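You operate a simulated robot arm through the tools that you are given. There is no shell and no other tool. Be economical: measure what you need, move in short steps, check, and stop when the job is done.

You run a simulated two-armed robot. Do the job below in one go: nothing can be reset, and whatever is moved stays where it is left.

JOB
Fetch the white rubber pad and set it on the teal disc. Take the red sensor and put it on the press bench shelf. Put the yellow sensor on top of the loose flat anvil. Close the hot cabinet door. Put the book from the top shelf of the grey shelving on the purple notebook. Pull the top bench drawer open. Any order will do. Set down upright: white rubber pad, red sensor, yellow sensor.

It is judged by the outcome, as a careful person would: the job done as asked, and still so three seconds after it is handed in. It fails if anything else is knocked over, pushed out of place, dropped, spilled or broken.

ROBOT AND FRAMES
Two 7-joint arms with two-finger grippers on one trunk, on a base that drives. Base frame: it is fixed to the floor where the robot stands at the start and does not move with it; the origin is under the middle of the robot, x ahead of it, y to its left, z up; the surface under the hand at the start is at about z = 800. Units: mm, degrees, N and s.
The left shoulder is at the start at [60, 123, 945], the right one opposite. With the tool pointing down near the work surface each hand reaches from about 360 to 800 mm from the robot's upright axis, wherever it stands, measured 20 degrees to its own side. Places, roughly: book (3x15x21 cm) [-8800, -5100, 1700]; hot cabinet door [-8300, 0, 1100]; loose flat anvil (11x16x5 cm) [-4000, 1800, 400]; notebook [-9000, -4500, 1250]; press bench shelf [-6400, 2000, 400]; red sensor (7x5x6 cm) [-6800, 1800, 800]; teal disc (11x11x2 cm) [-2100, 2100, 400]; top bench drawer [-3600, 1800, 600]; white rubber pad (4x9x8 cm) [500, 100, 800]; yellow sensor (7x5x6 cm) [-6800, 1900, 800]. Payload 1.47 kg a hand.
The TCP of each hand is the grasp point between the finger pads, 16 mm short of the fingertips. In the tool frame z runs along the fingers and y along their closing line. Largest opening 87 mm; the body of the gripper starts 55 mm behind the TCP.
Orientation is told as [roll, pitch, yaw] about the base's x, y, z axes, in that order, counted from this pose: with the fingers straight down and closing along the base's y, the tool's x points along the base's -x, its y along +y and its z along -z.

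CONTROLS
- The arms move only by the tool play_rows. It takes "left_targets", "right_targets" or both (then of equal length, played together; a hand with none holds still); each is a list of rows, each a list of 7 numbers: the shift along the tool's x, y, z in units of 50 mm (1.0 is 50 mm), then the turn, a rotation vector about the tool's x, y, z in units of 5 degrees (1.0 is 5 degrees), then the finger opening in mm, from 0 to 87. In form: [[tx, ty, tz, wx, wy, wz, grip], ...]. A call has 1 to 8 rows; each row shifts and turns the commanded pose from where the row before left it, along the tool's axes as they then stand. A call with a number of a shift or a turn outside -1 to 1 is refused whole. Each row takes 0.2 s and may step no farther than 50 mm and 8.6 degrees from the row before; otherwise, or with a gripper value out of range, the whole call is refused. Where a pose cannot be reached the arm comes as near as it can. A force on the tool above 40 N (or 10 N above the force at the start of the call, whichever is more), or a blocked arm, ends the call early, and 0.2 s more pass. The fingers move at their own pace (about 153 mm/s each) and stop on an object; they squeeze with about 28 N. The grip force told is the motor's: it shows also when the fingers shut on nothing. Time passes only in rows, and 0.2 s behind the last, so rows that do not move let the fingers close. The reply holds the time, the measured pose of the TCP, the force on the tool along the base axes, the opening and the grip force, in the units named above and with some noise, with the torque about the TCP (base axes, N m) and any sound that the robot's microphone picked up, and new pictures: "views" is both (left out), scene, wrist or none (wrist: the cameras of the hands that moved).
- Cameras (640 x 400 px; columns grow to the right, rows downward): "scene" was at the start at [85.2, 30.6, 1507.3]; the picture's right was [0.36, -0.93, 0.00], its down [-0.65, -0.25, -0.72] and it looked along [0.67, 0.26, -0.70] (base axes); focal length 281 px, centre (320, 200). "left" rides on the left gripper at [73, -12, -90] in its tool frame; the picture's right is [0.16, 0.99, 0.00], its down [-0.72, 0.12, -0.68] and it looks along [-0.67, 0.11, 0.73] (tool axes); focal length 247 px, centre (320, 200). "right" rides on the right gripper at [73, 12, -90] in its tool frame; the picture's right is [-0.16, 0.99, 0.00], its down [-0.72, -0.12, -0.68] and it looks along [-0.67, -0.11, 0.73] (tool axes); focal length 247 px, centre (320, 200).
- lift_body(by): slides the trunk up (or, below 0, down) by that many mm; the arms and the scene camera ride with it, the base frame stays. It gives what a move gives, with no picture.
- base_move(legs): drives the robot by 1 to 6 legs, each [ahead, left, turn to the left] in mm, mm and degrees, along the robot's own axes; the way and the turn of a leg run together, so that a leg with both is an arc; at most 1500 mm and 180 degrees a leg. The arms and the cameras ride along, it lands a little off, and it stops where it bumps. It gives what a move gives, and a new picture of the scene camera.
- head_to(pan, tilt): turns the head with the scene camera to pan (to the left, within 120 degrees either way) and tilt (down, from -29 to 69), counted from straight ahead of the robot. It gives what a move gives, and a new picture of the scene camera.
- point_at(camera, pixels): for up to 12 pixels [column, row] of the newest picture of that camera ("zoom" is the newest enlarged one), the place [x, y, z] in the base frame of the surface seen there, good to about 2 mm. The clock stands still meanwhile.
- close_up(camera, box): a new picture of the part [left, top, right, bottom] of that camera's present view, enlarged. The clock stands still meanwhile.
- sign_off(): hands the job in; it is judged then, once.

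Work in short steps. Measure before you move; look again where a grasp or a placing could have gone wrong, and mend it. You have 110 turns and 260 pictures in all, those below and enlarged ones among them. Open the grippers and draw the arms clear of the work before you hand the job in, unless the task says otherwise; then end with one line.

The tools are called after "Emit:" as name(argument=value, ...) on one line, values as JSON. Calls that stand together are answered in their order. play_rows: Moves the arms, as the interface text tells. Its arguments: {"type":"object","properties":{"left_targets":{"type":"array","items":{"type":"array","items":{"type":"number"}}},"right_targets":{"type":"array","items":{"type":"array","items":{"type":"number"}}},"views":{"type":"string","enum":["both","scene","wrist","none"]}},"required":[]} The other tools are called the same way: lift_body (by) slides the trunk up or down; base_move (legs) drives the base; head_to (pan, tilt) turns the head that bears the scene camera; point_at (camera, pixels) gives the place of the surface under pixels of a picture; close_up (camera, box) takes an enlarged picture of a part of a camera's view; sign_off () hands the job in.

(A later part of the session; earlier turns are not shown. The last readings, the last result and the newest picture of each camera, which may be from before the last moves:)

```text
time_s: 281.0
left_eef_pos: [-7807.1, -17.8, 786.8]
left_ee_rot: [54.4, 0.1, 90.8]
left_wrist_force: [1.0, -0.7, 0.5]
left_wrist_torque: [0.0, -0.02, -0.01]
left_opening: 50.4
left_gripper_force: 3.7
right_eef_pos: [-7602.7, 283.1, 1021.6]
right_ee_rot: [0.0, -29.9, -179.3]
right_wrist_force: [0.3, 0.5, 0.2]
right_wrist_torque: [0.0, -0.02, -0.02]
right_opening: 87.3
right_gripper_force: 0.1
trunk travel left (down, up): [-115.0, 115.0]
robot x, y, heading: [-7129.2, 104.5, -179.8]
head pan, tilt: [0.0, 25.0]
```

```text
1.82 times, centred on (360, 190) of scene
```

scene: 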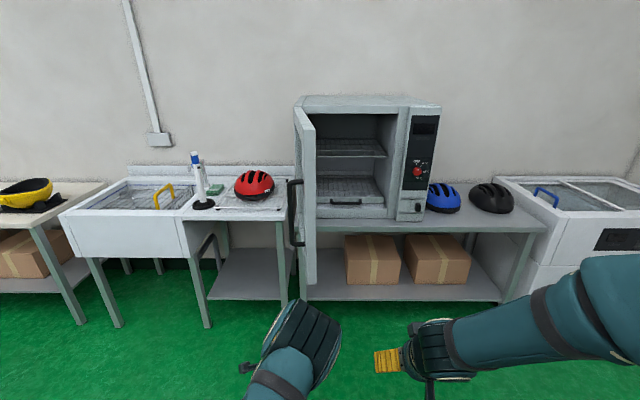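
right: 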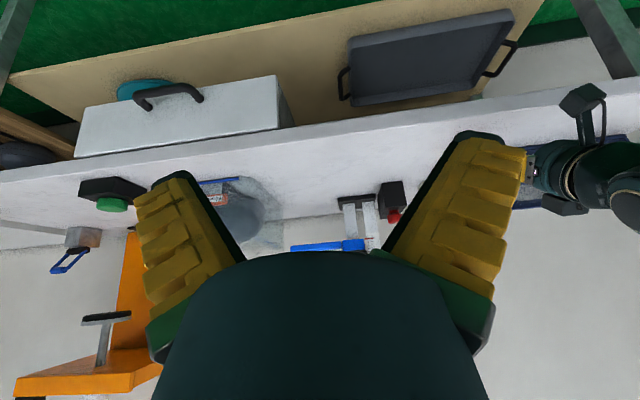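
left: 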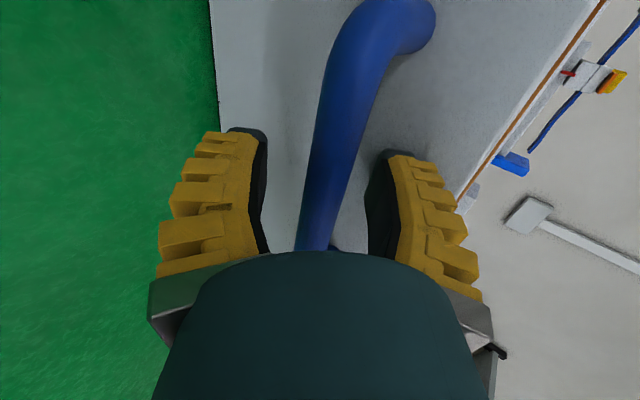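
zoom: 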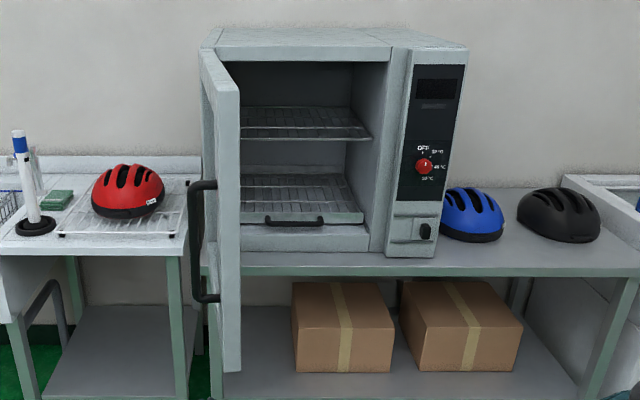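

Door: hinge near (-8560, 15), free edge at (-8045, 75), z 830–1400; the handle is on its outer (left) face. I prepare a closed left hand pointing forward, high above the handle, and draw the right hand back.

Emit:
lift_body(by=100)

Emit:
play_rows(left_targets=[[0, 0, 0, -1, 0, 0, 0], [0, 0, 0, -1, 0, 0, 0], [0, 0, 0, -1, 0, 0, 0], [0, 0, 0, -1, 0, 0, 0], [0, 0, 0, -1, 0, 0, 0], [0, 0, 0, -1, 0, 0, 0], [0, 0.9, 0, 0, 0, 0, 0], [0, 0.9, 0, 0, 0, 0, 0]], right_targets=[[0.39, 0, -0.22, 0, 0, 0, 87], [0.39, 0, -0.22, 0, 0, 0, 87], [0.39, 0, -0.22, 0, 0, 0, 87], [0.39, 0, -0.22, 0, 0, 0, 87], [0, 0, 0, 0, 0, 0, 87], [0, 0, 0, 0, 0, 0, 87], [0, 0, 0, 0, 0, 0, 87], [0, 0, 0, 0, 0, 0, 87]], views="none")

Emit:
play_rows(left_targets=[[0, 0.9, 0, 0, 0, 0, 0], [0, 0.9, 0, 0, 0, 0, 0], [0, 0.9, 0, 0, 0, 0, 0], [0, 0.9, 0, 0, 0, 0, 0], [0, 0.9, 0, 0, 0, 0, 0], [0, 0.9, 0, 0, 0, 0, 0], [0, 0, 0, 0, 0, 0, 0]])

Emit:
close_up(camera="scene", box=[240, 80, 400, 280])

```text
time_s: 282.3
left_eef_pos: [-7806.6, -18.3, 885.7]
left_ee_rot: [54.3, 0.1, 90.7]
left_wrist_force: [-0.2, 0.4, 0.3]
left_wrist_torque: [0.03, 0.01, -0.06]
left_opening: 50.5
left_gripper_force: 3.6
right_eef_pos: [-7601.4, 283.8, 1121.7]
right_ee_rot: [-0.1, -30.0, -179.3]
right_wrist_force: [0.1, 0.6, -0.8]
right_wrist_torque: [-0.02, -0.02, -0.02]
right_opening: 87.0
right_gripper_force: 0.0
trunk travel left (down, up): [-215.0, 15.0]
robot x, y, heading: [-7127.5, 103.5, -179.6]
head pan, tilt: [0.0, 25.0]
```

```text
time_s: 284.1
left_eef_pos: [-7815.4, -16.9, 975.0]
left_ee_rot: [84.3, 0.0, 90.6]
left_wrist_force: [0.0, 0.1, 0.4]
left_wrist_torque: [-0.02, -0.01, 0.0]
left_opening: 0.0
left_gripper_force: 28.2
right_eef_pos: [-7549.0, 281.9, 1126.3]
right_ee_rot: [0.0, -29.8, -179.4]
right_wrist_force: [0.5, 0.2, 0.4]
right_wrist_torque: [0.0, 0.01, -0.02]
right_opening: 86.8
right_gripper_force: 0.0
right hand out of reach, approached as far as the arm can: row 3, 4
trunk travel left (down, up): [-215.0, 15.0]
robot x, y, heading: [-7131.3, 103.0, -179.5]
head pan, tilt: [0.0, 25.0]
```

```text
time_s: 285.7
left_eef_pos: [-7845.4, -19.3, 1243.6]
left_ee_rot: [84.3, 0.1, 90.7]
left_wrist_force: [0.4, -0.1, -0.6]
left_wrist_torque: [0.0, 0.03, 0.03]
left_opening: 0.0
left_gripper_force: 28.0
right_eef_pos: [-7550.7, 283.0, 1125.1]
right_ee_rot: [-0.1, -29.8, -179.5]
right_wrist_force: [-1.4, -0.1, 0.7]
right_wrist_torque: [0.02, 0.0, -0.03]
right_opening: 87.0
right_gripper_force: 0.1
trunk travel left (down, up): [-215.0, 15.0]
robot x, y, heading: [-7130.9, 106.9, -179.4]
head pan, tilt: [0.0, 25.0]
```

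scene: 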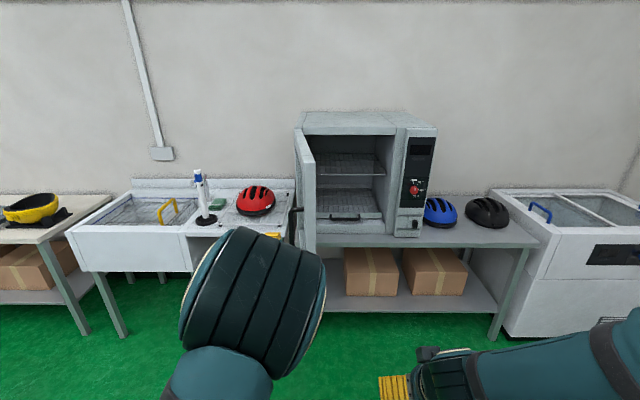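
left: 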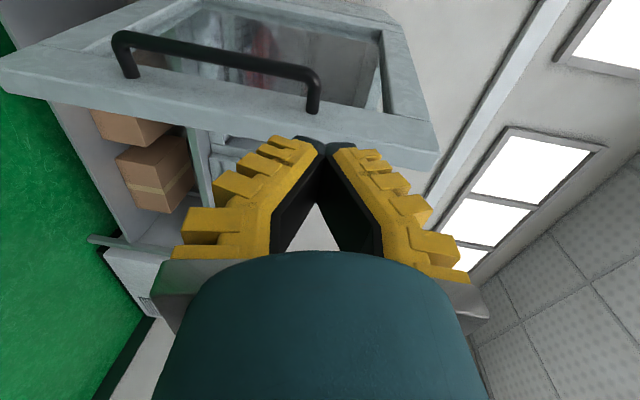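

```text
2.00 times, centred on (320, 180) of scene
```

zoom: 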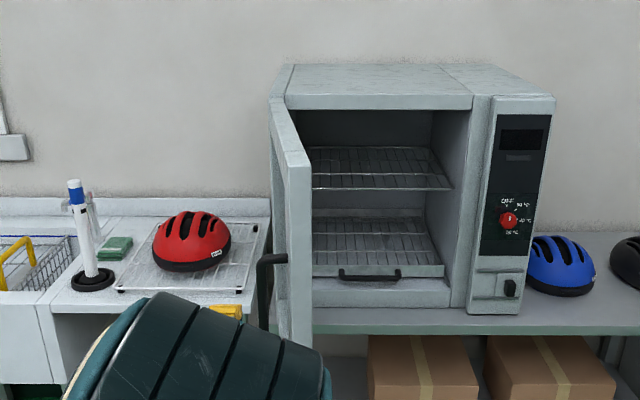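

I measure the door's outer face and handle in the left picture.

Emit:
point_at(camera="left", pixels=[[120, 45], [315, 90], [420, 130], [390, 20], [300, 120], [20, 80], [400, 60], [430, 160]])

```text
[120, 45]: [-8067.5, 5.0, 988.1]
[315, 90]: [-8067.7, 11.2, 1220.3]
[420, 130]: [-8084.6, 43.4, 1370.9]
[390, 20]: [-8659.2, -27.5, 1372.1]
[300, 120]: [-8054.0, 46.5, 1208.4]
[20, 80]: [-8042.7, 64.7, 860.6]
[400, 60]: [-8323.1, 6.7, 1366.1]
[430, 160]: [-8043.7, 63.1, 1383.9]
```

Outer face runs from (-8323, 7) to (-8043, 63); handle z 988–1220. I raise the hand to z≈1310 and drive alongside the door's outer face.

Emit:
play_rows(left_targets=[[0, 0.66, 0.1, 0, 0, 0, 0], [0, 0.66, 0.1, 0, 0, 0, 0], [0, 0, 0, 0, 0, 0, 0]], views="none")

Emit:
base_move(legs=[[0, 15, -0.5], [270, 0, 0]])

```text
time_s: 286.5
left_eef_pos: [-7859.1, -17.7, 1309.3]
left_ee_rot: [84.4, 0.1, 90.8]
left_wrist_force: [-0.6, 0.0, -0.7]
left_wrist_torque: [0.02, 0.01, -0.03]
left_opening: 0.0
left_gripper_force: 28.0
right_eef_pos: [-7550.6, 282.6, 1126.2]
right_ee_rot: [-0.1, -29.9, -179.4]
right_wrist_force: [-1.0, 0.0, 0.3]
right_wrist_torque: [0.02, -0.01, -0.02]
right_opening: 86.9
right_gripper_force: 0.0
trunk travel left (down, up): [-215.0, 15.0]
robot x, y, heading: [-7133.2, 107.5, -179.4]
head pan, tilt: [0.0, 25.0]
```

```text
time_s: 288.9
left_eef_pos: [-8137.8, -25.5, 1310.0]
left_ee_rot: [84.4, 0.1, 90.3]
left_wrist_force: [-0.5, -0.3, 0.3]
left_wrist_torque: [0.0, 0.04, 0.0]
left_opening: 0.0
left_gripper_force: 28.0
right_eef_pos: [-7825.3, 270.9, 1126.2]
right_ee_rot: [0.0, -29.8, -179.8]
right_wrist_force: [-0.7, 0.5, 0.6]
right_wrist_torque: [0.02, -0.02, 0.01]
right_opening: 87.0
right_gripper_force: 0.1
trunk travel left (down, up): [-215.0, 15.0]
robot x, y, heading: [-7405.7, 89.5, -180.0]
head pan, tilt: [0.0, 25.0]
```

scene: 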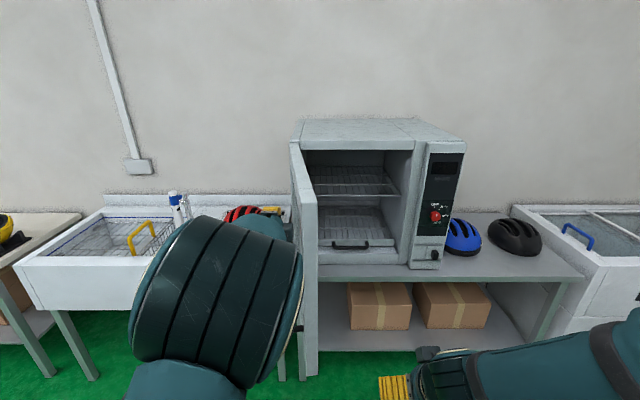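

The hand is beside the outer face. I push to the right by moving the base right.

Emit:
base_move(legs=[[0, -150, 0], [0, -140, 0]])

```text
time_s: 292.4
left_eef_pos: [-8136.6, 273.2, 1309.4]
left_ee_rot: [84.5, 0.0, 90.1]
left_wrist_force: [0.1, 0.1, -1.0]
left_wrist_torque: [-0.03, 0.01, 0.02]
left_opening: 0.0
left_gripper_force: 28.0
right_eef_pos: [-7824.8, 568.7, 1125.4]
right_ee_rot: [0.0, -29.9, 179.9]
right_wrist_force: [-0.7, 0.1, 0.5]
right_wrist_torque: [-0.03, 0.01, -0.02]
right_opening: 87.1
right_gripper_force: 0.0
trunk travel left (down, up): [-215.0, 15.0]
robot x, y, heading: [-7403.5, 389.4, 180.0]
head pan, tilt: [0.0, 25.0]
```

scene: 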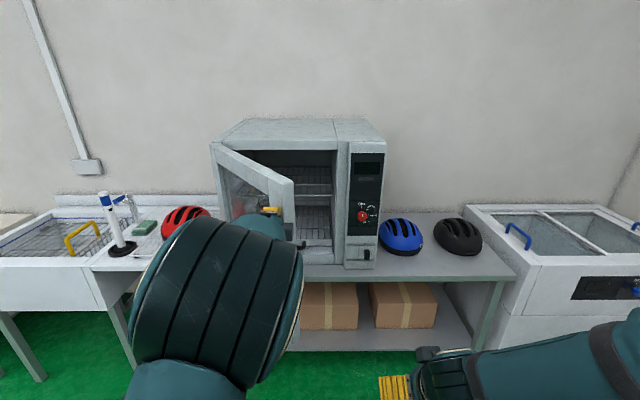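

The door swings well. I continue ahead and to the right along its arc.

Emit:
base_move(legs=[[120, -40, 0], [110, -30, 0], [80, -20, 0]])

Emit:
point_at(camera="scene", pixels=[[430, 290], [280, 180], [250, 160], [330, 150]])

```text
time_s: 295.1
left_eef_pos: [-8448.1, 364.9, 1308.5]
left_ee_rot: [84.4, 0.1, 90.1]
left_wrist_force: [-0.4, 0.3, -0.7]
left_wrist_torque: [0.03, 0.03, 0.01]
left_opening: 0.0
left_gripper_force: 27.8
right_eef_pos: [-8134.5, 661.3, 1124.9]
right_ee_rot: [0.0, -29.8, 179.8]
right_wrist_force: [-0.3, 0.0, -0.4]
right_wrist_torque: [0.0, 0.0, 0.0]
right_opening: 87.0
right_gripper_force: 0.0
trunk travel left (down, up): [-215.0, 15.0]
robot x, y, heading: [-7715.5, 480.4, 179.7]
head pan, tilt: [0.0, 25.0]
```

scene: 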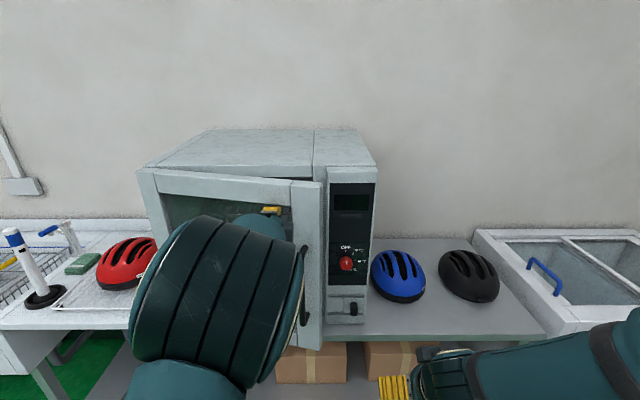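

```text
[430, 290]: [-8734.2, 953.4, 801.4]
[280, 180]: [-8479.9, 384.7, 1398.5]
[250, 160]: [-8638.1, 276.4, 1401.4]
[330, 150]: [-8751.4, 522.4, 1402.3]
```

Nearly shut. I push ahead 45 mm more and check.

Emit:
base_move(legs=[[45, -5, 0]])

Emit:
close_up(camera="scene", box=[120, 100, 400, 380])

Emit:
point_at(camera="zoom", pixels=[[270, 130], [320, 125], [60, 130], [330, 200], [290, 140], [310, 300]])

```text
time_s: 296.0
left_eef_pos: [-8491.9, 372.0, 1307.7]
left_ee_rot: [84.3, 0.2, 89.9]
left_wrist_force: [0.1, -0.5, -0.6]
left_wrist_torque: [-0.02, 0.01, 0.01]
left_opening: 0.0
left_gripper_force: 28.2
right_eef_pos: [-8178.3, 666.7, 1125.0]
right_ee_rot: [0.1, -29.7, 179.8]
right_wrist_force: [-0.7, 0.6, 0.0]
right_wrist_torque: [-0.01, -0.02, 0.02]
right_opening: 87.1
right_gripper_force: 0.0
trunk travel left (down, up): [-215.0, 15.0]
robot x, y, heading: [-7761.9, 482.5, 179.7]
head pan, tilt: [0.0, 25.0]
```

scene: 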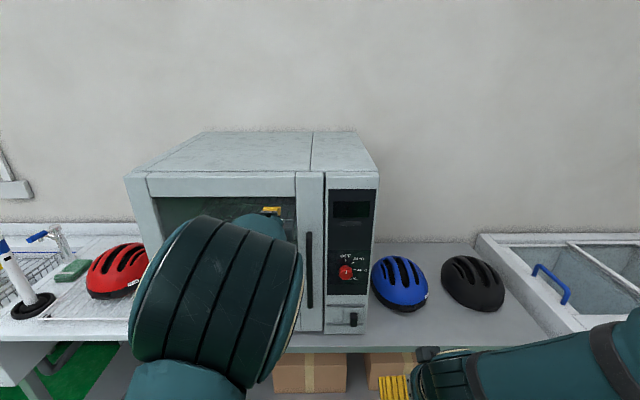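

```text
1.43 times, centred on (260, 240) of scene
```

zoom: 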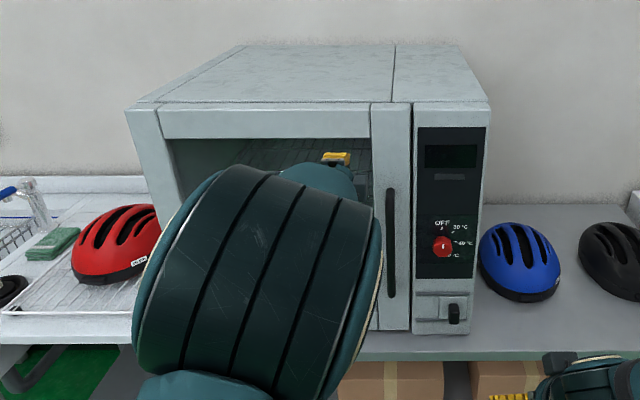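

```text
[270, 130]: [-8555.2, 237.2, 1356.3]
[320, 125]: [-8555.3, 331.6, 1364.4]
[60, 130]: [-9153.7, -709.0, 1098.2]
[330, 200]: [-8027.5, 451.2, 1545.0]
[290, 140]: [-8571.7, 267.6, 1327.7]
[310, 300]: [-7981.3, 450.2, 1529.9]
```

The door seems flush. I measure both ends of it against the panel.

Emit:
point_at(camera="zoom", pixels=[[165, 130], [380, 130], [400, 130], [405, 300], [425, 120], [440, 330], [140, 160]])

Emit:
base_move(legs=[[45, 0, 0]])

```text
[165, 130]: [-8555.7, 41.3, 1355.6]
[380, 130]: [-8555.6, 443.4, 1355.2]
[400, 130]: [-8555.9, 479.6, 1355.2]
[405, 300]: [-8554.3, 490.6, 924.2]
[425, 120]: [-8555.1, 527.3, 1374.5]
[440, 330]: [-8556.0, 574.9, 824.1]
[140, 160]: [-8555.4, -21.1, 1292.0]
```

```text
time_s: 296.9
left_eef_pos: [-8536.6, 371.7, 1308.2]
left_ee_rot: [84.2, 0.1, 90.1]
left_wrist_force: [-0.9, -0.3, -0.5]
left_wrist_torque: [0.03, 0.02, 0.01]
left_opening: 0.0
left_gripper_force: 28.3
right_eef_pos: [-8223.0, 668.1, 1125.5]
right_ee_rot: [-0.1, -29.6, 180.0]
right_wrist_force: [-1.1, -0.5, -0.1]
right_wrist_torque: [0.03, -0.04, 0.01]
right_opening: 87.1
right_gripper_force: 0.0
trunk travel left (down, up): [-215.0, 15.0]
robot x, y, heading: [-7804.2, 485.2, 179.7]
head pan, tilt: [0.0, 25.0]
```

scene: 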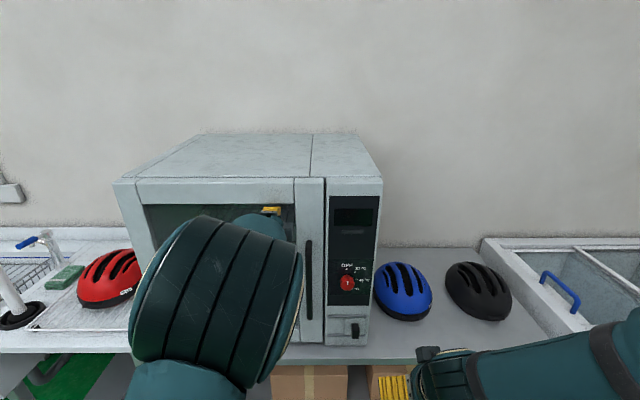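

The door is flush (x -8555 along its whole width). I back off, and drive along toward the grey shelving.

Emit:
base_move(legs=[[-400, 0, 0.3], [0, 1500, 0], [0, 1500, 0]])

Emit:
head_to(pan=50, tilt=5)

```text
time_s: 324.7
left_eef_pos: [-8282.3, -2513.6, 1308.1]
left_ee_rot: [84.4, 0.1, 85.8]
left_wrist_force: [-0.2, -0.2, -0.6]
left_wrist_torque: [0.03, 0.01, -0.01]
left_opening: 0.0
left_gripper_force: 28.1
right_eef_pos: [-7948.4, -2241.3, 1126.0]
right_ee_rot: [-0.1, -29.8, 175.6]
right_wrist_force: [-1.0, -0.2, 0.1]
right_wrist_torque: [-0.02, 0.0, 0.01]
right_opening: 87.0
right_gripper_force: 0.1
trunk travel left (down, up): [-215.0, 15.0]
robot x, y, heading: [-7545.1, -2454.1, 175.4]
head pan, tilt: [0.0, 25.0]
```

scene: 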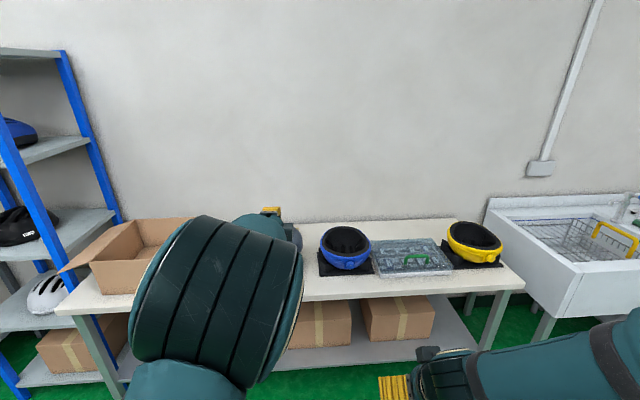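

```text
time_s: 325.9
left_eef_pos: [-8282.0, -2513.0, 1308.9]
left_ee_rot: [84.3, 0.1, 86.0]
left_wrist_force: [0.2, 0.5, -0.2]
left_wrist_torque: [-0.01, 0.01, -0.01]
left_opening: 0.2
left_gripper_force: 28.0
right_eef_pos: [-7948.1, -2241.0, 1124.5]
right_ee_rot: [-0.2, -29.8, 175.8]
right_wrist_force: [-0.2, -0.4, -0.4]
right_wrist_torque: [-0.01, 0.0, -0.02]
right_opening: 87.1
right_gripper_force: 0.1
trunk travel left (down, up): [-215.0, 15.0]
robot x, y, heading: [-7545.8, -2454.9, 175.3]
head pan, tilt: [50.0, 5.0]
```

scene: 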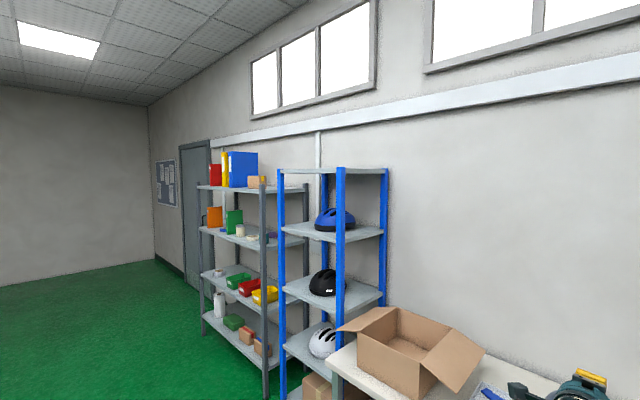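

The grey shelving is at (240,260). I correct heading and drive closer, then look.

Emit:
base_move(legs=[[0, 0, 4.6], [0, 1500, 0], [0, 800, 0]])

Emit:
head_to(pan=5, tilt=5)

Emit:
close_up(camera="scene", box=[160, 60, 480, 260])

```text
time_s: 346.9
left_eef_pos: [-8238.1, -4910.9, 1309.6]
left_ee_rot: [84.4, 0.1, 91.4]
left_wrist_force: [-0.3, 0.3, 0.0]
left_wrist_torque: [-0.01, 0.04, 0.02]
left_opening: 0.3
left_gripper_force: 28.0
right_eef_pos: [-7931.4, -4607.2, 1126.1]
right_ee_rot: [-0.1, -29.8, -178.8]
right_wrist_force: [-0.7, 0.9, 0.0]
right_wrist_torque: [-0.02, 0.0, -0.03]
right_opening: 87.1
right_gripper_force: 0.1
trunk travel left (down, up): [-215.0, 15.0]
robot x, y, heading: [-7509.3, -4780.1, -179.2]
head pan, tilt: [50.0, 5.0]
```

scene: 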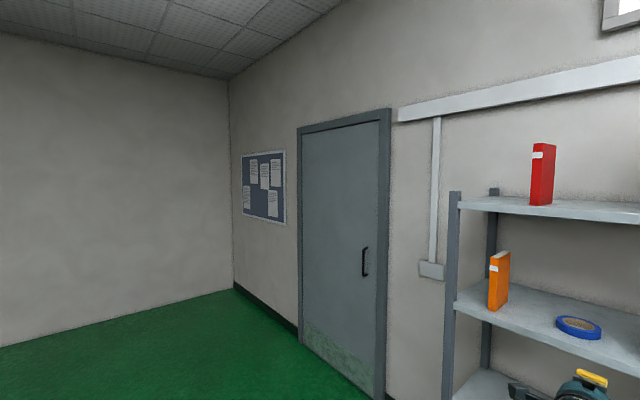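

```text
time_s: 348.0
left_eef_pos: [-8237.4, -4909.7, 1308.7]
left_ee_rot: [84.5, 0.2, 91.4]
left_wrist_force: [-0.5, -0.4, -0.7]
left_wrist_torque: [0.01, -0.01, 0.0]
left_opening: 0.0
left_gripper_force: 28.2
right_eef_pos: [-7931.0, -4607.5, 1125.5]
right_ee_rot: [-0.2, -29.7, -178.8]
right_wrist_force: [-1.0, -0.2, 0.2]
right_wrist_torque: [0.02, 0.03, 0.0]
right_opening: 87.0
right_gripper_force: 0.0
trunk travel left (down, up): [-215.0, 15.0]
robot x, y, heading: [-7511.6, -4783.7, -178.7]
head pan, tilt: [5.0, 5.0]
```

scene: 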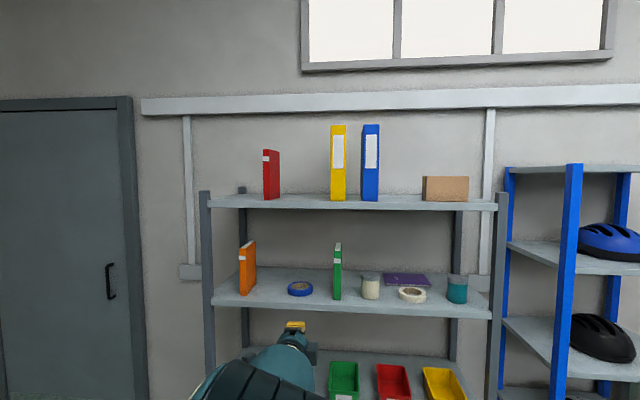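

```text
2.00 times, centred on (320, 160) of scene
```

zoom: 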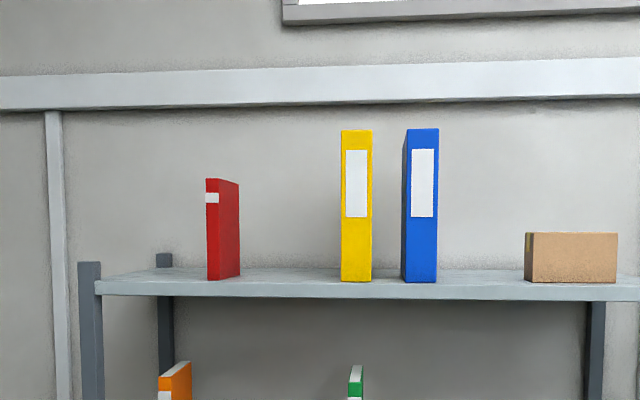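

The red book stands at (271,175) on the top shelf; the purple notebook lies at (405,280). I measure them and the surroundings.

Emit:
point_at(camera="scene", pixels=[[267, 175], [267, 195], [275, 155], [279, 195], [268, 152], [340, 195], [300, 205], [240, 205], [300, 197], [331, 130]])

Emit:
close_up(camera="scene", box=[310, 230, 500, 330])

Emit:
point_at(camera="zoom", pixels=[[260, 150], [380, 148], [385, 185], [270, 180], [320, 165], [340, 218], [205, 165], [205, 215], [340, 200], [495, 160], [300, 255], [95, 60]])

```text
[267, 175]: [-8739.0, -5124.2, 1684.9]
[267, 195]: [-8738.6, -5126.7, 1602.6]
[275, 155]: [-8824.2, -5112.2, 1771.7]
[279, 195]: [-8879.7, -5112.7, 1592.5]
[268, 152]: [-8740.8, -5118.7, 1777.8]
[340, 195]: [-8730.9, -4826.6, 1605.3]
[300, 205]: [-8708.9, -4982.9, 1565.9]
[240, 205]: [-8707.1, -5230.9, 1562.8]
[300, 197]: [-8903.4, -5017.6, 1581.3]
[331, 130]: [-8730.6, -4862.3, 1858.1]
```

```text
3.37 times, centred on (405, 280) of scene
```

zoom: 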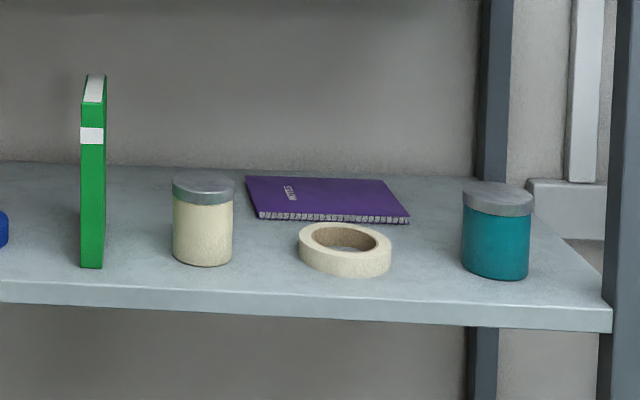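

```text
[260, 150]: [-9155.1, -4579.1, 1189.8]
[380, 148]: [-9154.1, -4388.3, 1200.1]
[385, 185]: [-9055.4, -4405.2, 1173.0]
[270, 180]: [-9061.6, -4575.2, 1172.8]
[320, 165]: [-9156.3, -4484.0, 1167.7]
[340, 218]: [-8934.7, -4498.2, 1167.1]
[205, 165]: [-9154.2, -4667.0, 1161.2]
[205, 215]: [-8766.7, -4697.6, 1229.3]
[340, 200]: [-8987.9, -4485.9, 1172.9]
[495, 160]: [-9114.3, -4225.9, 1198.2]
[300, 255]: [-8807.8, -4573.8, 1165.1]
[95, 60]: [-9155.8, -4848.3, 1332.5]
```

The book: spine x -8739, y≈-5120, z 1581–1790; notebook centre ≈(-9005, -4490), top 1173, clear above. I turn the left hand a further 90° (camera up) to close sideways on the upright book.

Emit:
play_rows(left_targets=[[0, 0, 0, 0, 0, 1, 60], [0, 0, 0, 0, 0, 1, 60], [0, 0, 0, 0, 0, 1, 60], [0, 0, 0, 0, 0, 1, 60], [0, 0, 0, 0, 0, 1, 60], [0, 0, 0, 0, 0, 1, 60], [0, 0, 0, 0, 0, 1, 60], [0, 0, 0, 0, 0, 1, 60]], views="none")

Emit:
play_rows(left_targets=[[0, 0, 0, 0, 0, 1, 60], [0, 0, 0, 0, 0, 1, 60], [0, 0, 0, 0, 0, 1, 60], [0, 0, 0, 0, 0, 1, 60], [0, 0, 0, 0, 0, 1, 60], [0, 0, 0, 0, 0, 1, 60], [0, 0, 0, 0, 0, 1, 60], [0, 0, 0, 0, 0, 1, 60]], views="none")

Emit:
play_rows(left_targets=[[0, 0, 0, 0, 0, 1, 60], [0, 0, 0, 0, 0, 1, 60], [0, 0, 0, 0, 0, 0, 60]])

```text
time_s: 349.8
left_eef_pos: [-8237.6, -4909.7, 1309.8]
left_ee_rot: [82.6, 40.1, 86.6]
left_wrist_force: [-1.0, 0.6, -0.3]
left_wrist_torque: [0.02, -0.01, -0.01]
left_opening: 64.4
left_gripper_force: 3.7
right_eef_pos: [-7930.5, -4607.3, 1125.2]
right_ee_rot: [0.0, -29.8, -178.9]
right_wrist_force: [0.9, 0.5, 0.0]
right_wrist_torque: [-0.01, 0.01, 0.0]
right_opening: 86.9
right_gripper_force: 0.0
trunk travel left (down, up): [-215.0, 15.0]
robot x, y, heading: [-7508.9, -4779.6, -179.1]
head pan, tilt: [5.0, 5.0]
```

```text
time_s: 351.6
left_eef_pos: [-8237.3, -4910.6, 1309.0]
left_ee_rot: [60.2, 78.8, 62.1]
left_wrist_force: [0.4, -0.2, -0.5]
left_wrist_torque: [0.01, 0.03, -0.02]
left_opening: 64.6
left_gripper_force: 4.2
right_eef_pos: [-7932.4, -4607.8, 1125.6]
right_ee_rot: [0.0, -29.8, -178.9]
right_wrist_force: [0.1, 0.1, 0.6]
right_wrist_torque: [-0.01, 0.0, 0.02]
right_opening: 87.1
right_gripper_force: 0.0
trunk travel left (down, up): [-215.0, 15.0]
robot x, y, heading: [-7512.7, -4777.8, -178.8]
head pan, tilt: [5.0, 5.0]
```

```text
time_s: 352.4
left_eef_pos: [-8239.0, -4909.6, 1309.7]
left_ee_rot: [-1.5, 84.4, -0.1]
left_wrist_force: [-1.0, 1.4, 0.9]
left_wrist_torque: [0.02, 0.03, -0.02]
left_opening: 64.7
left_gripper_force: 3.6
right_eef_pos: [-7932.5, -4605.6, 1125.3]
right_ee_rot: [0.0, -29.8, -178.9]
right_wrist_force: [1.2, 0.2, 0.2]
right_wrist_torque: [-0.03, 0.02, 0.0]
right_opening: 86.8
right_gripper_force: 0.1
trunk travel left (down, up): [-215.0, 15.0]
robot x, y, heading: [-7511.9, -4777.6, -178.8]
head pan, tilt: [5.0, 5.0]
```

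scene: 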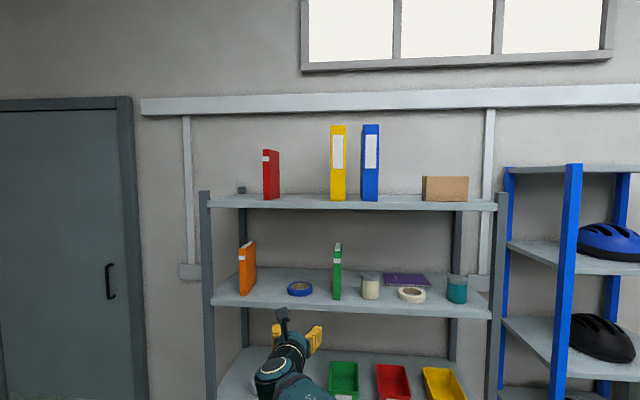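
left: 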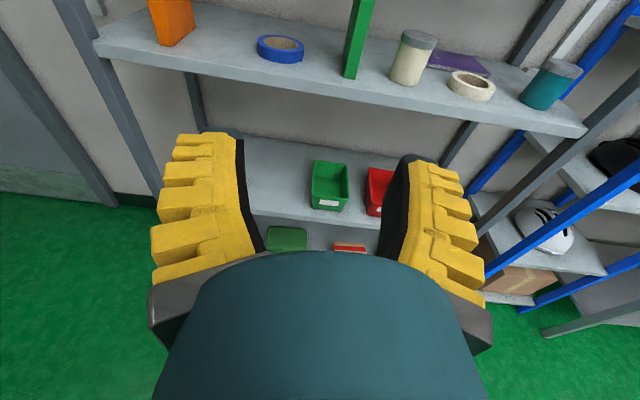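

Camera is on top now, fingers closing sideways. I raise the hand toward z≈1645 while drawing it 120 mm nearer.

Emit:
lift_body(by=14)

Emit:
play_rows(left_targets=[[0.766, 0, -0.377, 0, 0, 0, 60], [0.766, 0, -0.377, 0, 0, 0, 60], [0.766, 0, -0.377, 0, 0, 0, 60], [0.766, 0, -0.377, 0, 0, 0, 60], [0.766, 0, -0.377, 0, 0, 0, 60], [0.766, 0, -0.377, 0, 0, 0, 60], [0.766, 0, -0.377, 0, 0, 0, 60], [0.766, 0, -0.377, 0, 0, 0, 60]])

```text
time_s: 353.0
left_eef_pos: [-8238.2, -4911.4, 1322.7]
left_ee_rot: [-0.8, 84.4, 0.7]
left_wrist_force: [0.2, 0.2, -0.9]
left_wrist_torque: [0.02, 0.03, 0.0]
left_opening: 64.5
left_gripper_force: 3.0
right_eef_pos: [-7932.2, -4606.5, 1139.1]
right_ee_rot: [0.0, -29.8, -178.9]
right_wrist_force: [-0.3, 0.5, 0.2]
right_wrist_torque: [0.02, 0.05, 0.0]
right_opening: 87.0
right_gripper_force: 0.1
trunk travel left (down, up): [-229.0, 1.0]
robot x, y, heading: [-7511.9, -4781.1, -179.0]
head pan, tilt: [5.0, 5.0]
```

```text
time_s: 354.8
left_eef_pos: [-8117.6, -4906.5, 1645.0]
left_ee_rot: [-0.4, 84.5, 1.0]
left_wrist_force: [0.6, 0.8, 0.0]
left_wrist_torque: [-0.02, 0.0, -0.02]
left_opening: 64.6
left_gripper_force: 3.4
right_eef_pos: [-7930.2, -4607.7, 1139.6]
right_ee_rot: [0.0, -29.9, -178.8]
right_wrist_force: [0.2, -0.6, -0.3]
right_wrist_torque: [-0.04, 0.02, -0.02]
right_opening: 86.9
right_gripper_force: 0.0
trunk travel left (down, up): [-229.0, 1.0]
robot x, y, heading: [-7509.4, -4778.2, -179.0]
head pan, tilt: [5.0, 5.0]
```

scene: 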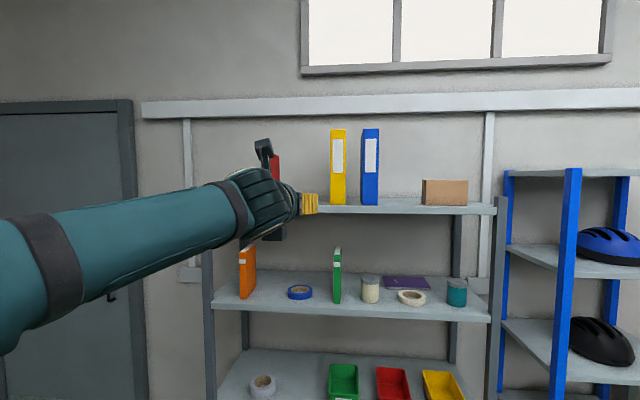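
left: 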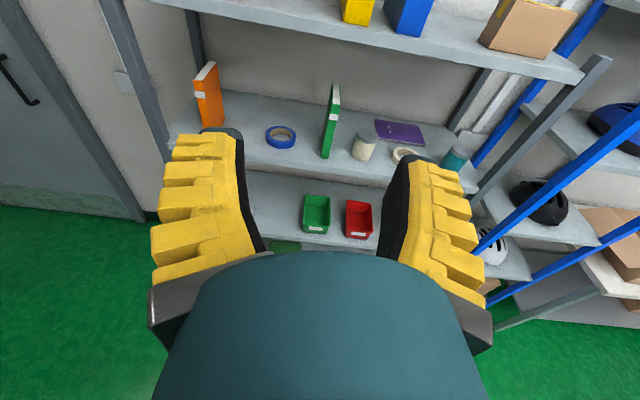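

Reached z 1645. I shift left ~224 mm, square the heading, and approach to x≈-8480 to measure the book closely.

Emit:
base_move(legs=[[0, 224, -1], [370, 0, 0]])

Emit:
play_rows(left_targets=[[0, 0, 0, 0, 0, 0, 60]], views="wrist")

```text
time_s: 359.4
left_eef_pos: [-8493.5, -5124.4, 1643.9]
left_ee_rot: [-0.6, 84.4, 0.0]
left_wrist_force: [-0.3, 0.3, 0.0]
left_wrist_torque: [0.03, -0.02, -0.01]
left_opening: 64.5
left_gripper_force: 2.8
right_eef_pos: [-8301.1, -4827.1, 1139.1]
right_ee_rot: [0.1, -29.7, -179.6]
right_wrist_force: [-0.7, -0.1, 0.0]
right_wrist_torque: [0.0, -0.01, 0.01]
right_opening: 87.4
right_gripper_force: 0.1
trunk travel left (down, up): [-229.0, 1.0]
robot x, y, heading: [-7880.9, -5002.9, -179.8]
head pan, tilt: [5.0, 5.0]
```

scene: 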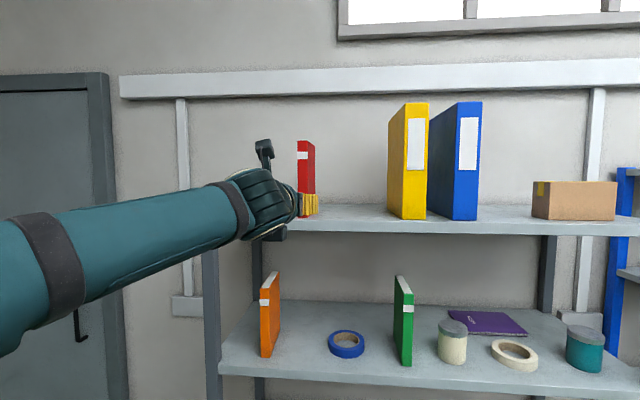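

```text
time_s: 359.8
left_eef_pos: [-8491.4, -5123.3, 1645.2]
left_ee_rot: [-0.3, 84.4, 0.3]
left_wrist_force: [0.2, 0.9, 0.1]
left_wrist_torque: [0.01, 0.0, -0.02]
left_opening: 64.6
left_gripper_force: 3.6
right_eef_pos: [-8300.1, -4827.2, 1140.0]
right_ee_rot: [0.0, -29.8, -179.6]
right_wrist_force: [0.2, -1.4, 0.5]
right_wrist_torque: [-0.01, 0.03, -0.01]
right_opening: 86.9
right_gripper_force: 0.1
trunk travel left (down, up): [-229.0, 1.0]
robot x, y, heading: [-7881.4, -5005.9, -179.8]
head pan, tilt: [5.0, 5.0]
```

left: 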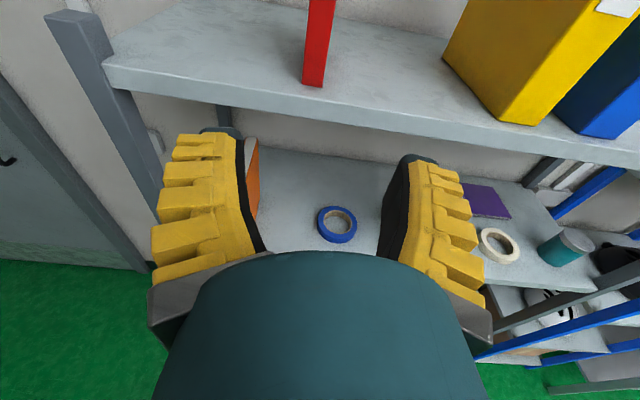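

Emit:
point_at(camera="left", pixels=[[304, 75], [321, 78], [312, 60], [312, 20], [328, 20], [308, 30], [330, 130], [200, 75]])

```text
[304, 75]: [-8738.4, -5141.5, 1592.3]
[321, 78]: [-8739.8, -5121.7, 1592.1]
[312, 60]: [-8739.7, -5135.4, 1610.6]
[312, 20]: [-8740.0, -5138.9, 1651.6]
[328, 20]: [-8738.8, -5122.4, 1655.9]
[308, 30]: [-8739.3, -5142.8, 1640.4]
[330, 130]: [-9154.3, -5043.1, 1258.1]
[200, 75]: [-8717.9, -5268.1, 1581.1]
```

Spine spans y -5143…-5120. I drive ahead 285 mm with the open fingers straddling the book.

Emit:
base_move(legs=[[200, 6, 0], [84, 0, 0]])

Emit:
play_rows(left_targets=[[0, 0, 0, 0, 0, 0, 60]], views="wrist")

```text
time_s: 362.1
left_eef_pos: [-8778.3, -5131.4, 1643.6]
left_ee_rot: [-0.3, 84.5, 0.2]
left_wrist_force: [0.1, 1.5, -0.4]
left_wrist_torque: [0.0, 0.01, 0.0]
left_opening: 64.6
left_gripper_force: 2.9
right_eef_pos: [-8585.0, -4835.0, 1138.8]
right_ee_rot: [0.0, -29.9, -179.7]
right_wrist_force: [0.2, -0.4, -0.7]
right_wrist_torque: [-0.01, 0.01, 0.0]
right_opening: 87.0
right_gripper_force: 0.2
trunk travel left (down, up): [-229.0, 1.0]
robot x, y, heading: [-8166.0, -5010.4, -179.7]
head pan, tilt: [5.0, 5.0]
```

scene: 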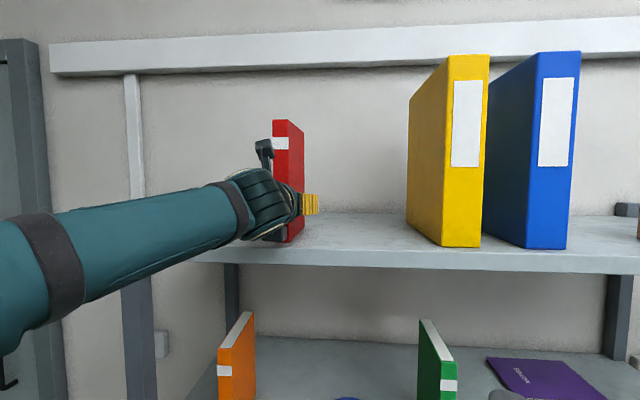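

```text
time_s: 362.5
left_eef_pos: [-8776.3, -5129.9, 1644.8]
left_ee_rot: [-0.1, 84.5, 0.5]
left_wrist_force: [-0.4, -0.2, 0.1]
left_wrist_torque: [-0.01, 0.0, 0.03]
left_opening: 64.6
left_gripper_force: 3.1
right_eef_pos: [-8584.6, -4834.1, 1139.0]
right_ee_rot: [-0.1, -29.8, -179.7]
right_wrist_force: [0.2, 1.0, 0.2]
right_wrist_torque: [0.0, 0.0, 0.0]
right_opening: 87.1
right_gripper_force: 0.1
trunk travel left (down, up): [-229.0, 1.0]
robot x, y, heading: [-8167.1, -5017.4, -180.0]
head pan, tilt: [5.0, 5.0]
```

left: 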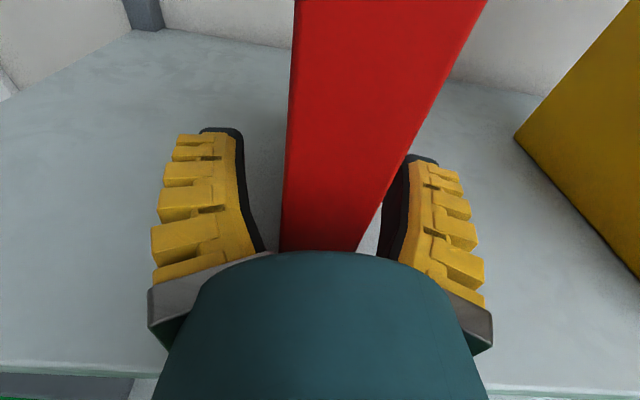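

The book is between the fingers. I close, then lift slowly.

Emit:
play_rows(left_targets=[[0, 0, 0, 0, 0, 0, 40], [0, 0, 0, 0, 0, 0, 20], [0, 0, 0, 0, 0, 0, 0], [0, 0, 0, 0, 0, 0, 0], [0.1, 0, 0, 0, 0, 0, 0], [0.1, 0, 0, 0, 0, 0, 0], [0.2, 0, 0, 0, 0, 0, 0]])

```text
time_s: 364.1
left_eef_pos: [-8780.8, -5130.6, 1663.6]
left_ee_rot: [-0.5, 84.2, -0.2]
left_wrist_force: [-0.5, -0.1, -3.4]
left_wrist_torque: [-0.02, -0.16, 0.03]
left_opening: 18.9
left_gripper_force: 28.0
right_eef_pos: [-8585.0, -4833.7, 1139.1]
right_ee_rot: [0.1, -29.7, -179.8]
right_wrist_force: [-0.8, 0.3, 0.2]
right_wrist_torque: [-0.02, -0.03, -0.01]
right_opening: 87.0
right_gripper_force: 0.1
trunk travel left (down, up): [-229.0, 1.0]
robot x, y, heading: [-8165.8, -5011.8, -179.7]
head pan, tilt: [5.0, 5.0]
```

scene: 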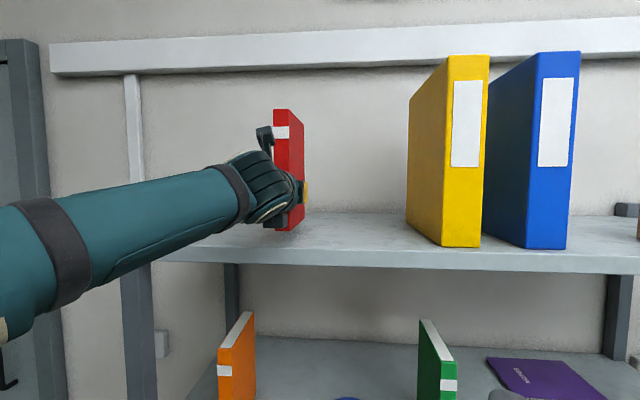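
left: 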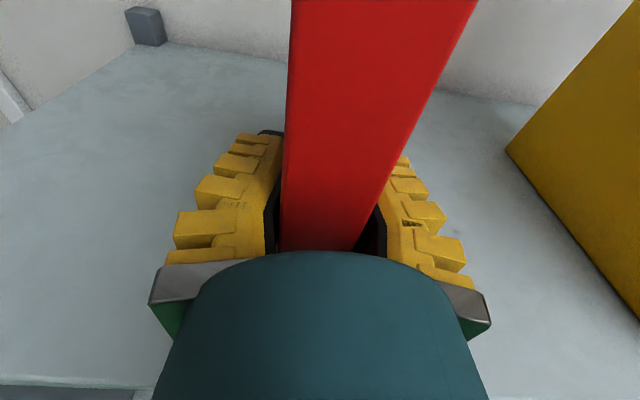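

Book is held (3.4 N). I back out, lower and extend the hand to z≈1290, and shift right toward the notebook.

Emit:
base_move(legs=[[-480, 0, 0]])

Emit:
play_rows(left_targets=[[-0.707, 0, 0.45, 0, 0, 0, 0], [-0.707, 0, 0.45, 0, 0, 0, 0], [-0.707, 0, 0.45, 0, 0, 0, 0], [-0.707, 0, 0.45, 0, 0, 0, 0], [-0.707, 0, 0.45, 0, 0, 0, 0], [-0.707, 0, 0.45, 0, 0, 0, 0], [-0.707, 0, 0.45, 0, 0, 0, 0], [-0.707, 0, 0.45, 0, 0, 0, 0]], views="none")

Emit:
play_rows(left_targets=[[-0.707, 0, 0.45, 0, 0, 0, 0], [-0.707, 0, 0.45, 0, 0, 0, 0], [0, 0, 0, 0, 0, 0, 0]], views="wrist")

Emit:
base_move(legs=[[0, -640, 0]])

```text
time_s: 366.9
left_eef_pos: [-8294.9, -5131.3, 1663.5]
left_ee_rot: [-0.5, 84.4, 0.6]
left_wrist_force: [1.0, -0.8, -3.8]
left_wrist_torque: [0.02, -0.13, -0.01]
left_opening: 18.7
left_gripper_force: 28.3
right_eef_pos: [-8102.6, -4833.3, 1139.0]
right_ee_rot: [-0.2, -29.9, -179.2]
right_wrist_force: [-0.8, 0.3, 0.2]
right_wrist_torque: [0.0, 0.0, 0.01]
right_opening: 86.9
right_gripper_force: 0.1
trunk travel left (down, up): [-229.0, 1.0]
robot x, y, heading: [-7682.6, -5006.4, -179.1]
head pan, tilt: [5.0, 5.0]
```

scene: 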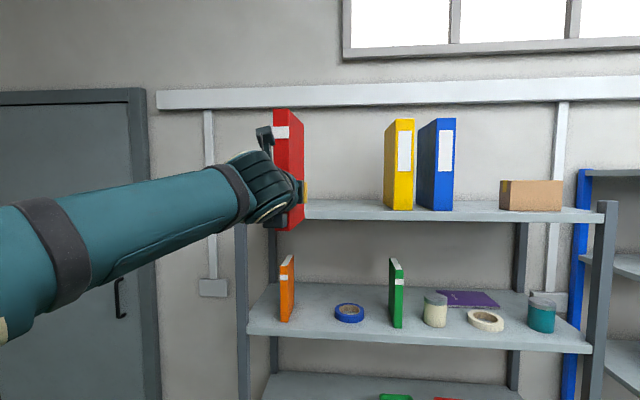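

```text
time_s: 368.7
left_eef_pos: [-8450.1, -5133.7, 1362.9]
left_ee_rot: [-0.1, 84.3, 0.8]
left_wrist_force: [-0.1, -0.4, -3.3]
left_wrist_torque: [0.0, -0.13, 0.0]
left_opening: 18.7
left_gripper_force: 27.7
right_eef_pos: [-8104.5, -4835.2, 1137.9]
right_ee_rot: [0.0, -29.7, -179.3]
right_wrist_force: [-0.8, -0.2, 0.4]
right_wrist_torque: [0.04, -0.05, -0.01]
right_opening: 86.7
right_gripper_force: 0.1
trunk travel left (down, up): [-229.0, 1.0]
robot x, y, heading: [-7681.1, -5013.9, -179.3]
head pan, tilt: [5.0, 5.0]
```

```text
time_s: 369.5
left_eef_pos: [-8484.8, -5136.5, 1289.9]
left_ee_rot: [-0.3, 84.4, 0.7]
left_wrist_force: [1.2, -0.3, -4.1]
left_wrist_torque: [0.01, -0.14, -0.01]
left_opening: 18.6
left_gripper_force: 27.9
right_eef_pos: [-8102.0, -4833.5, 1139.7]
right_ee_rot: [0.0, -29.8, -179.1]
right_wrist_force: [0.5, 0.6, -0.3]
right_wrist_torque: [0.0, -0.03, -0.03]
right_opening: 87.2
right_gripper_force: 0.1
trunk travel left (down, up): [-229.0, 1.0]
robot x, y, heading: [-7678.5, -5007.4, -179.2]
head pan, tilt: [5.0, 5.0]
```

left: 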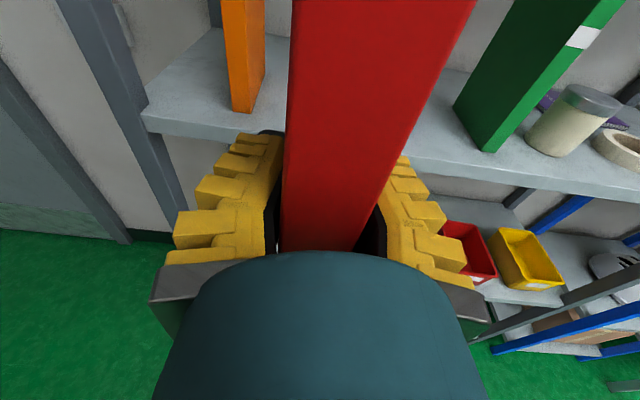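

```text
time_s: 375.5
left_eef_pos: [-8492.2, -4505.5, 1289.8]
left_ee_rot: [-0.5, 84.4, 0.2]
left_wrist_force: [0.5, 0.1, -3.3]
left_wrist_torque: [0.0, -0.14, 0.05]
left_opening: 18.6
left_gripper_force: 27.9
right_eef_pos: [-8107.5, -4206.1, 1139.2]
right_ee_rot: [0.0, -29.9, -179.4]
right_wrist_force: [-0.2, 0.0, 0.5]
right_wrist_torque: [-0.02, 0.0, 0.01]
right_opening: 87.0
right_gripper_force: 0.1
trunk travel left (down, up): [-229.0, 1.0]
robot x, y, heading: [-7684.3, -4384.6, -179.7]
head pan, tilt: [5.0, 5.0]
5 turns are left
```

scene: 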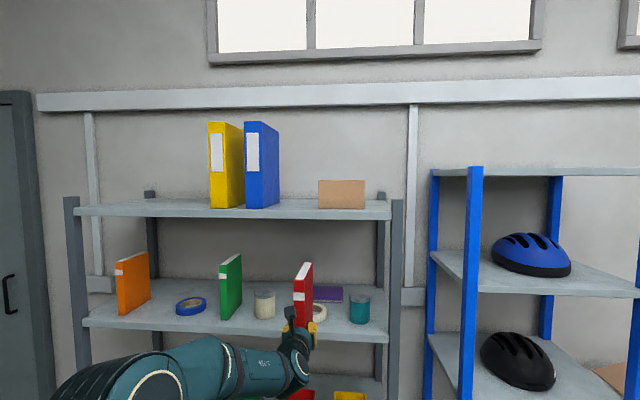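

The book hangs before the notebook's place. I measure the blue shelving's post and notebook, then drive ahead 300 mm and look.

Emit:
point_at(camera="scene", pixels=[[472, 300], [435, 300], [318, 308], [355, 300], [360, 320], [330, 296], [340, 288], [265, 300], [385, 310]])

Emit:
base_move(legs=[[300, -10, 0]])

Emit:
play_rows(left_targets=[[0, 0, 0, 0, 0, 0, 0]], views="wrist")

Emit:
point_at(camera="left", pixels=[[420, 60], [450, 40], [480, 60], [430, 90], [400, 130], [460, 100], [300, 230], [360, 240], [290, 100], [400, 100], [250, 60], [220, 100]])

```text
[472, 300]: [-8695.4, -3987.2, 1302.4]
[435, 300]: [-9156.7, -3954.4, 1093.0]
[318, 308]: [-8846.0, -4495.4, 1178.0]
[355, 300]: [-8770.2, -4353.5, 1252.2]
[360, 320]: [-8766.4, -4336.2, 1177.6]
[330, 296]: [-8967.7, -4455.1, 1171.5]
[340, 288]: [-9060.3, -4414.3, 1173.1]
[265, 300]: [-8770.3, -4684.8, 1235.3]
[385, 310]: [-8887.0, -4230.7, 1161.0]
```

```text
time_s: 377.5
left_eef_pos: [-8789.8, -4491.6, 1290.3]
left_ee_rot: [-0.5, 84.4, 0.0]
left_wrist_force: [-0.6, 1.1, -4.7]
left_wrist_torque: [0.01, -0.16, -0.03]
left_opening: 18.5
left_gripper_force: 27.9
right_eef_pos: [-8404.1, -4193.3, 1139.4]
right_ee_rot: [0.1, -29.8, -179.8]
right_wrist_force: [-0.5, -0.2, -1.0]
right_wrist_torque: [0.0, -0.01, 0.0]
right_opening: 87.2
right_gripper_force: 0.0
trunk travel left (down, up): [-229.0, 1.0]
robot x, y, heading: [-7983.1, -4372.8, -180.1]
head pan, tilt: [5.0, 5.0]
```

scene: 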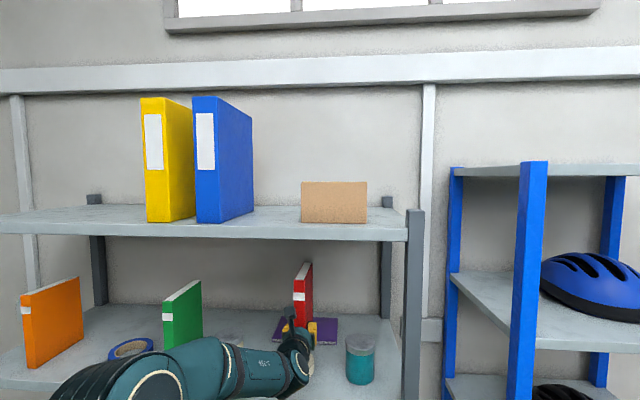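

```text
time_s: 377.9
left_eef_pos: [-8789.6, -4493.2, 1289.6]
left_ee_rot: [-0.4, 84.3, 0.0]
left_wrist_force: [0.8, 0.1, -3.5]
left_wrist_torque: [0.0, -0.14, 0.01]
left_opening: 18.7
left_gripper_force: 28.1
right_eef_pos: [-8402.5, -4193.2, 1138.8]
right_ee_rot: [0.0, -29.7, -179.9]
right_wrist_force: [0.5, 0.4, 0.4]
right_wrist_torque: [-0.01, -0.05, 0.0]
right_opening: 86.9
right_gripper_force: 0.0
trunk travel left (down, up): [-229.0, 1.0]
robot x, y, heading: [-7985.8, -4373.6, -179.9]
head pan, tilt: [5.0, 5.0]
```

left: 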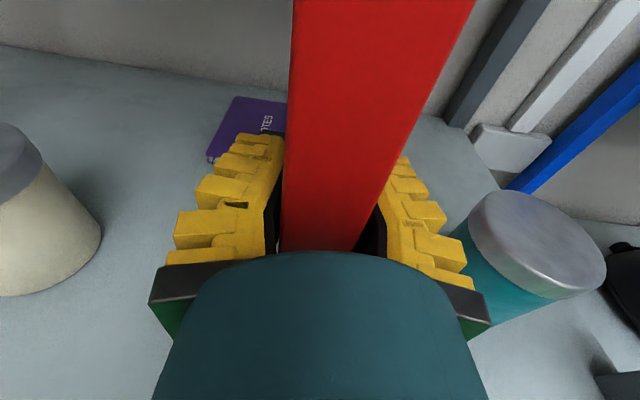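

```text
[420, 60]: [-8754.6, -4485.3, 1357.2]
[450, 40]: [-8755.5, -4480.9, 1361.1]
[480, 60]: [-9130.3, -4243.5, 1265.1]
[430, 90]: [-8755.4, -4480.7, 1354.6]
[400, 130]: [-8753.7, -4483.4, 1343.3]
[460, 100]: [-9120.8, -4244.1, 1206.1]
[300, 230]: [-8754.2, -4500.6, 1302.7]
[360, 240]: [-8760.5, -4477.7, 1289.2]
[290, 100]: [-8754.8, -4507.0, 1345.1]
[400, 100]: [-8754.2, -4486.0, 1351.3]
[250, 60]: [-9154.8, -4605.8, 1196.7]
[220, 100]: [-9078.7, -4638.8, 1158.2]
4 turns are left
```

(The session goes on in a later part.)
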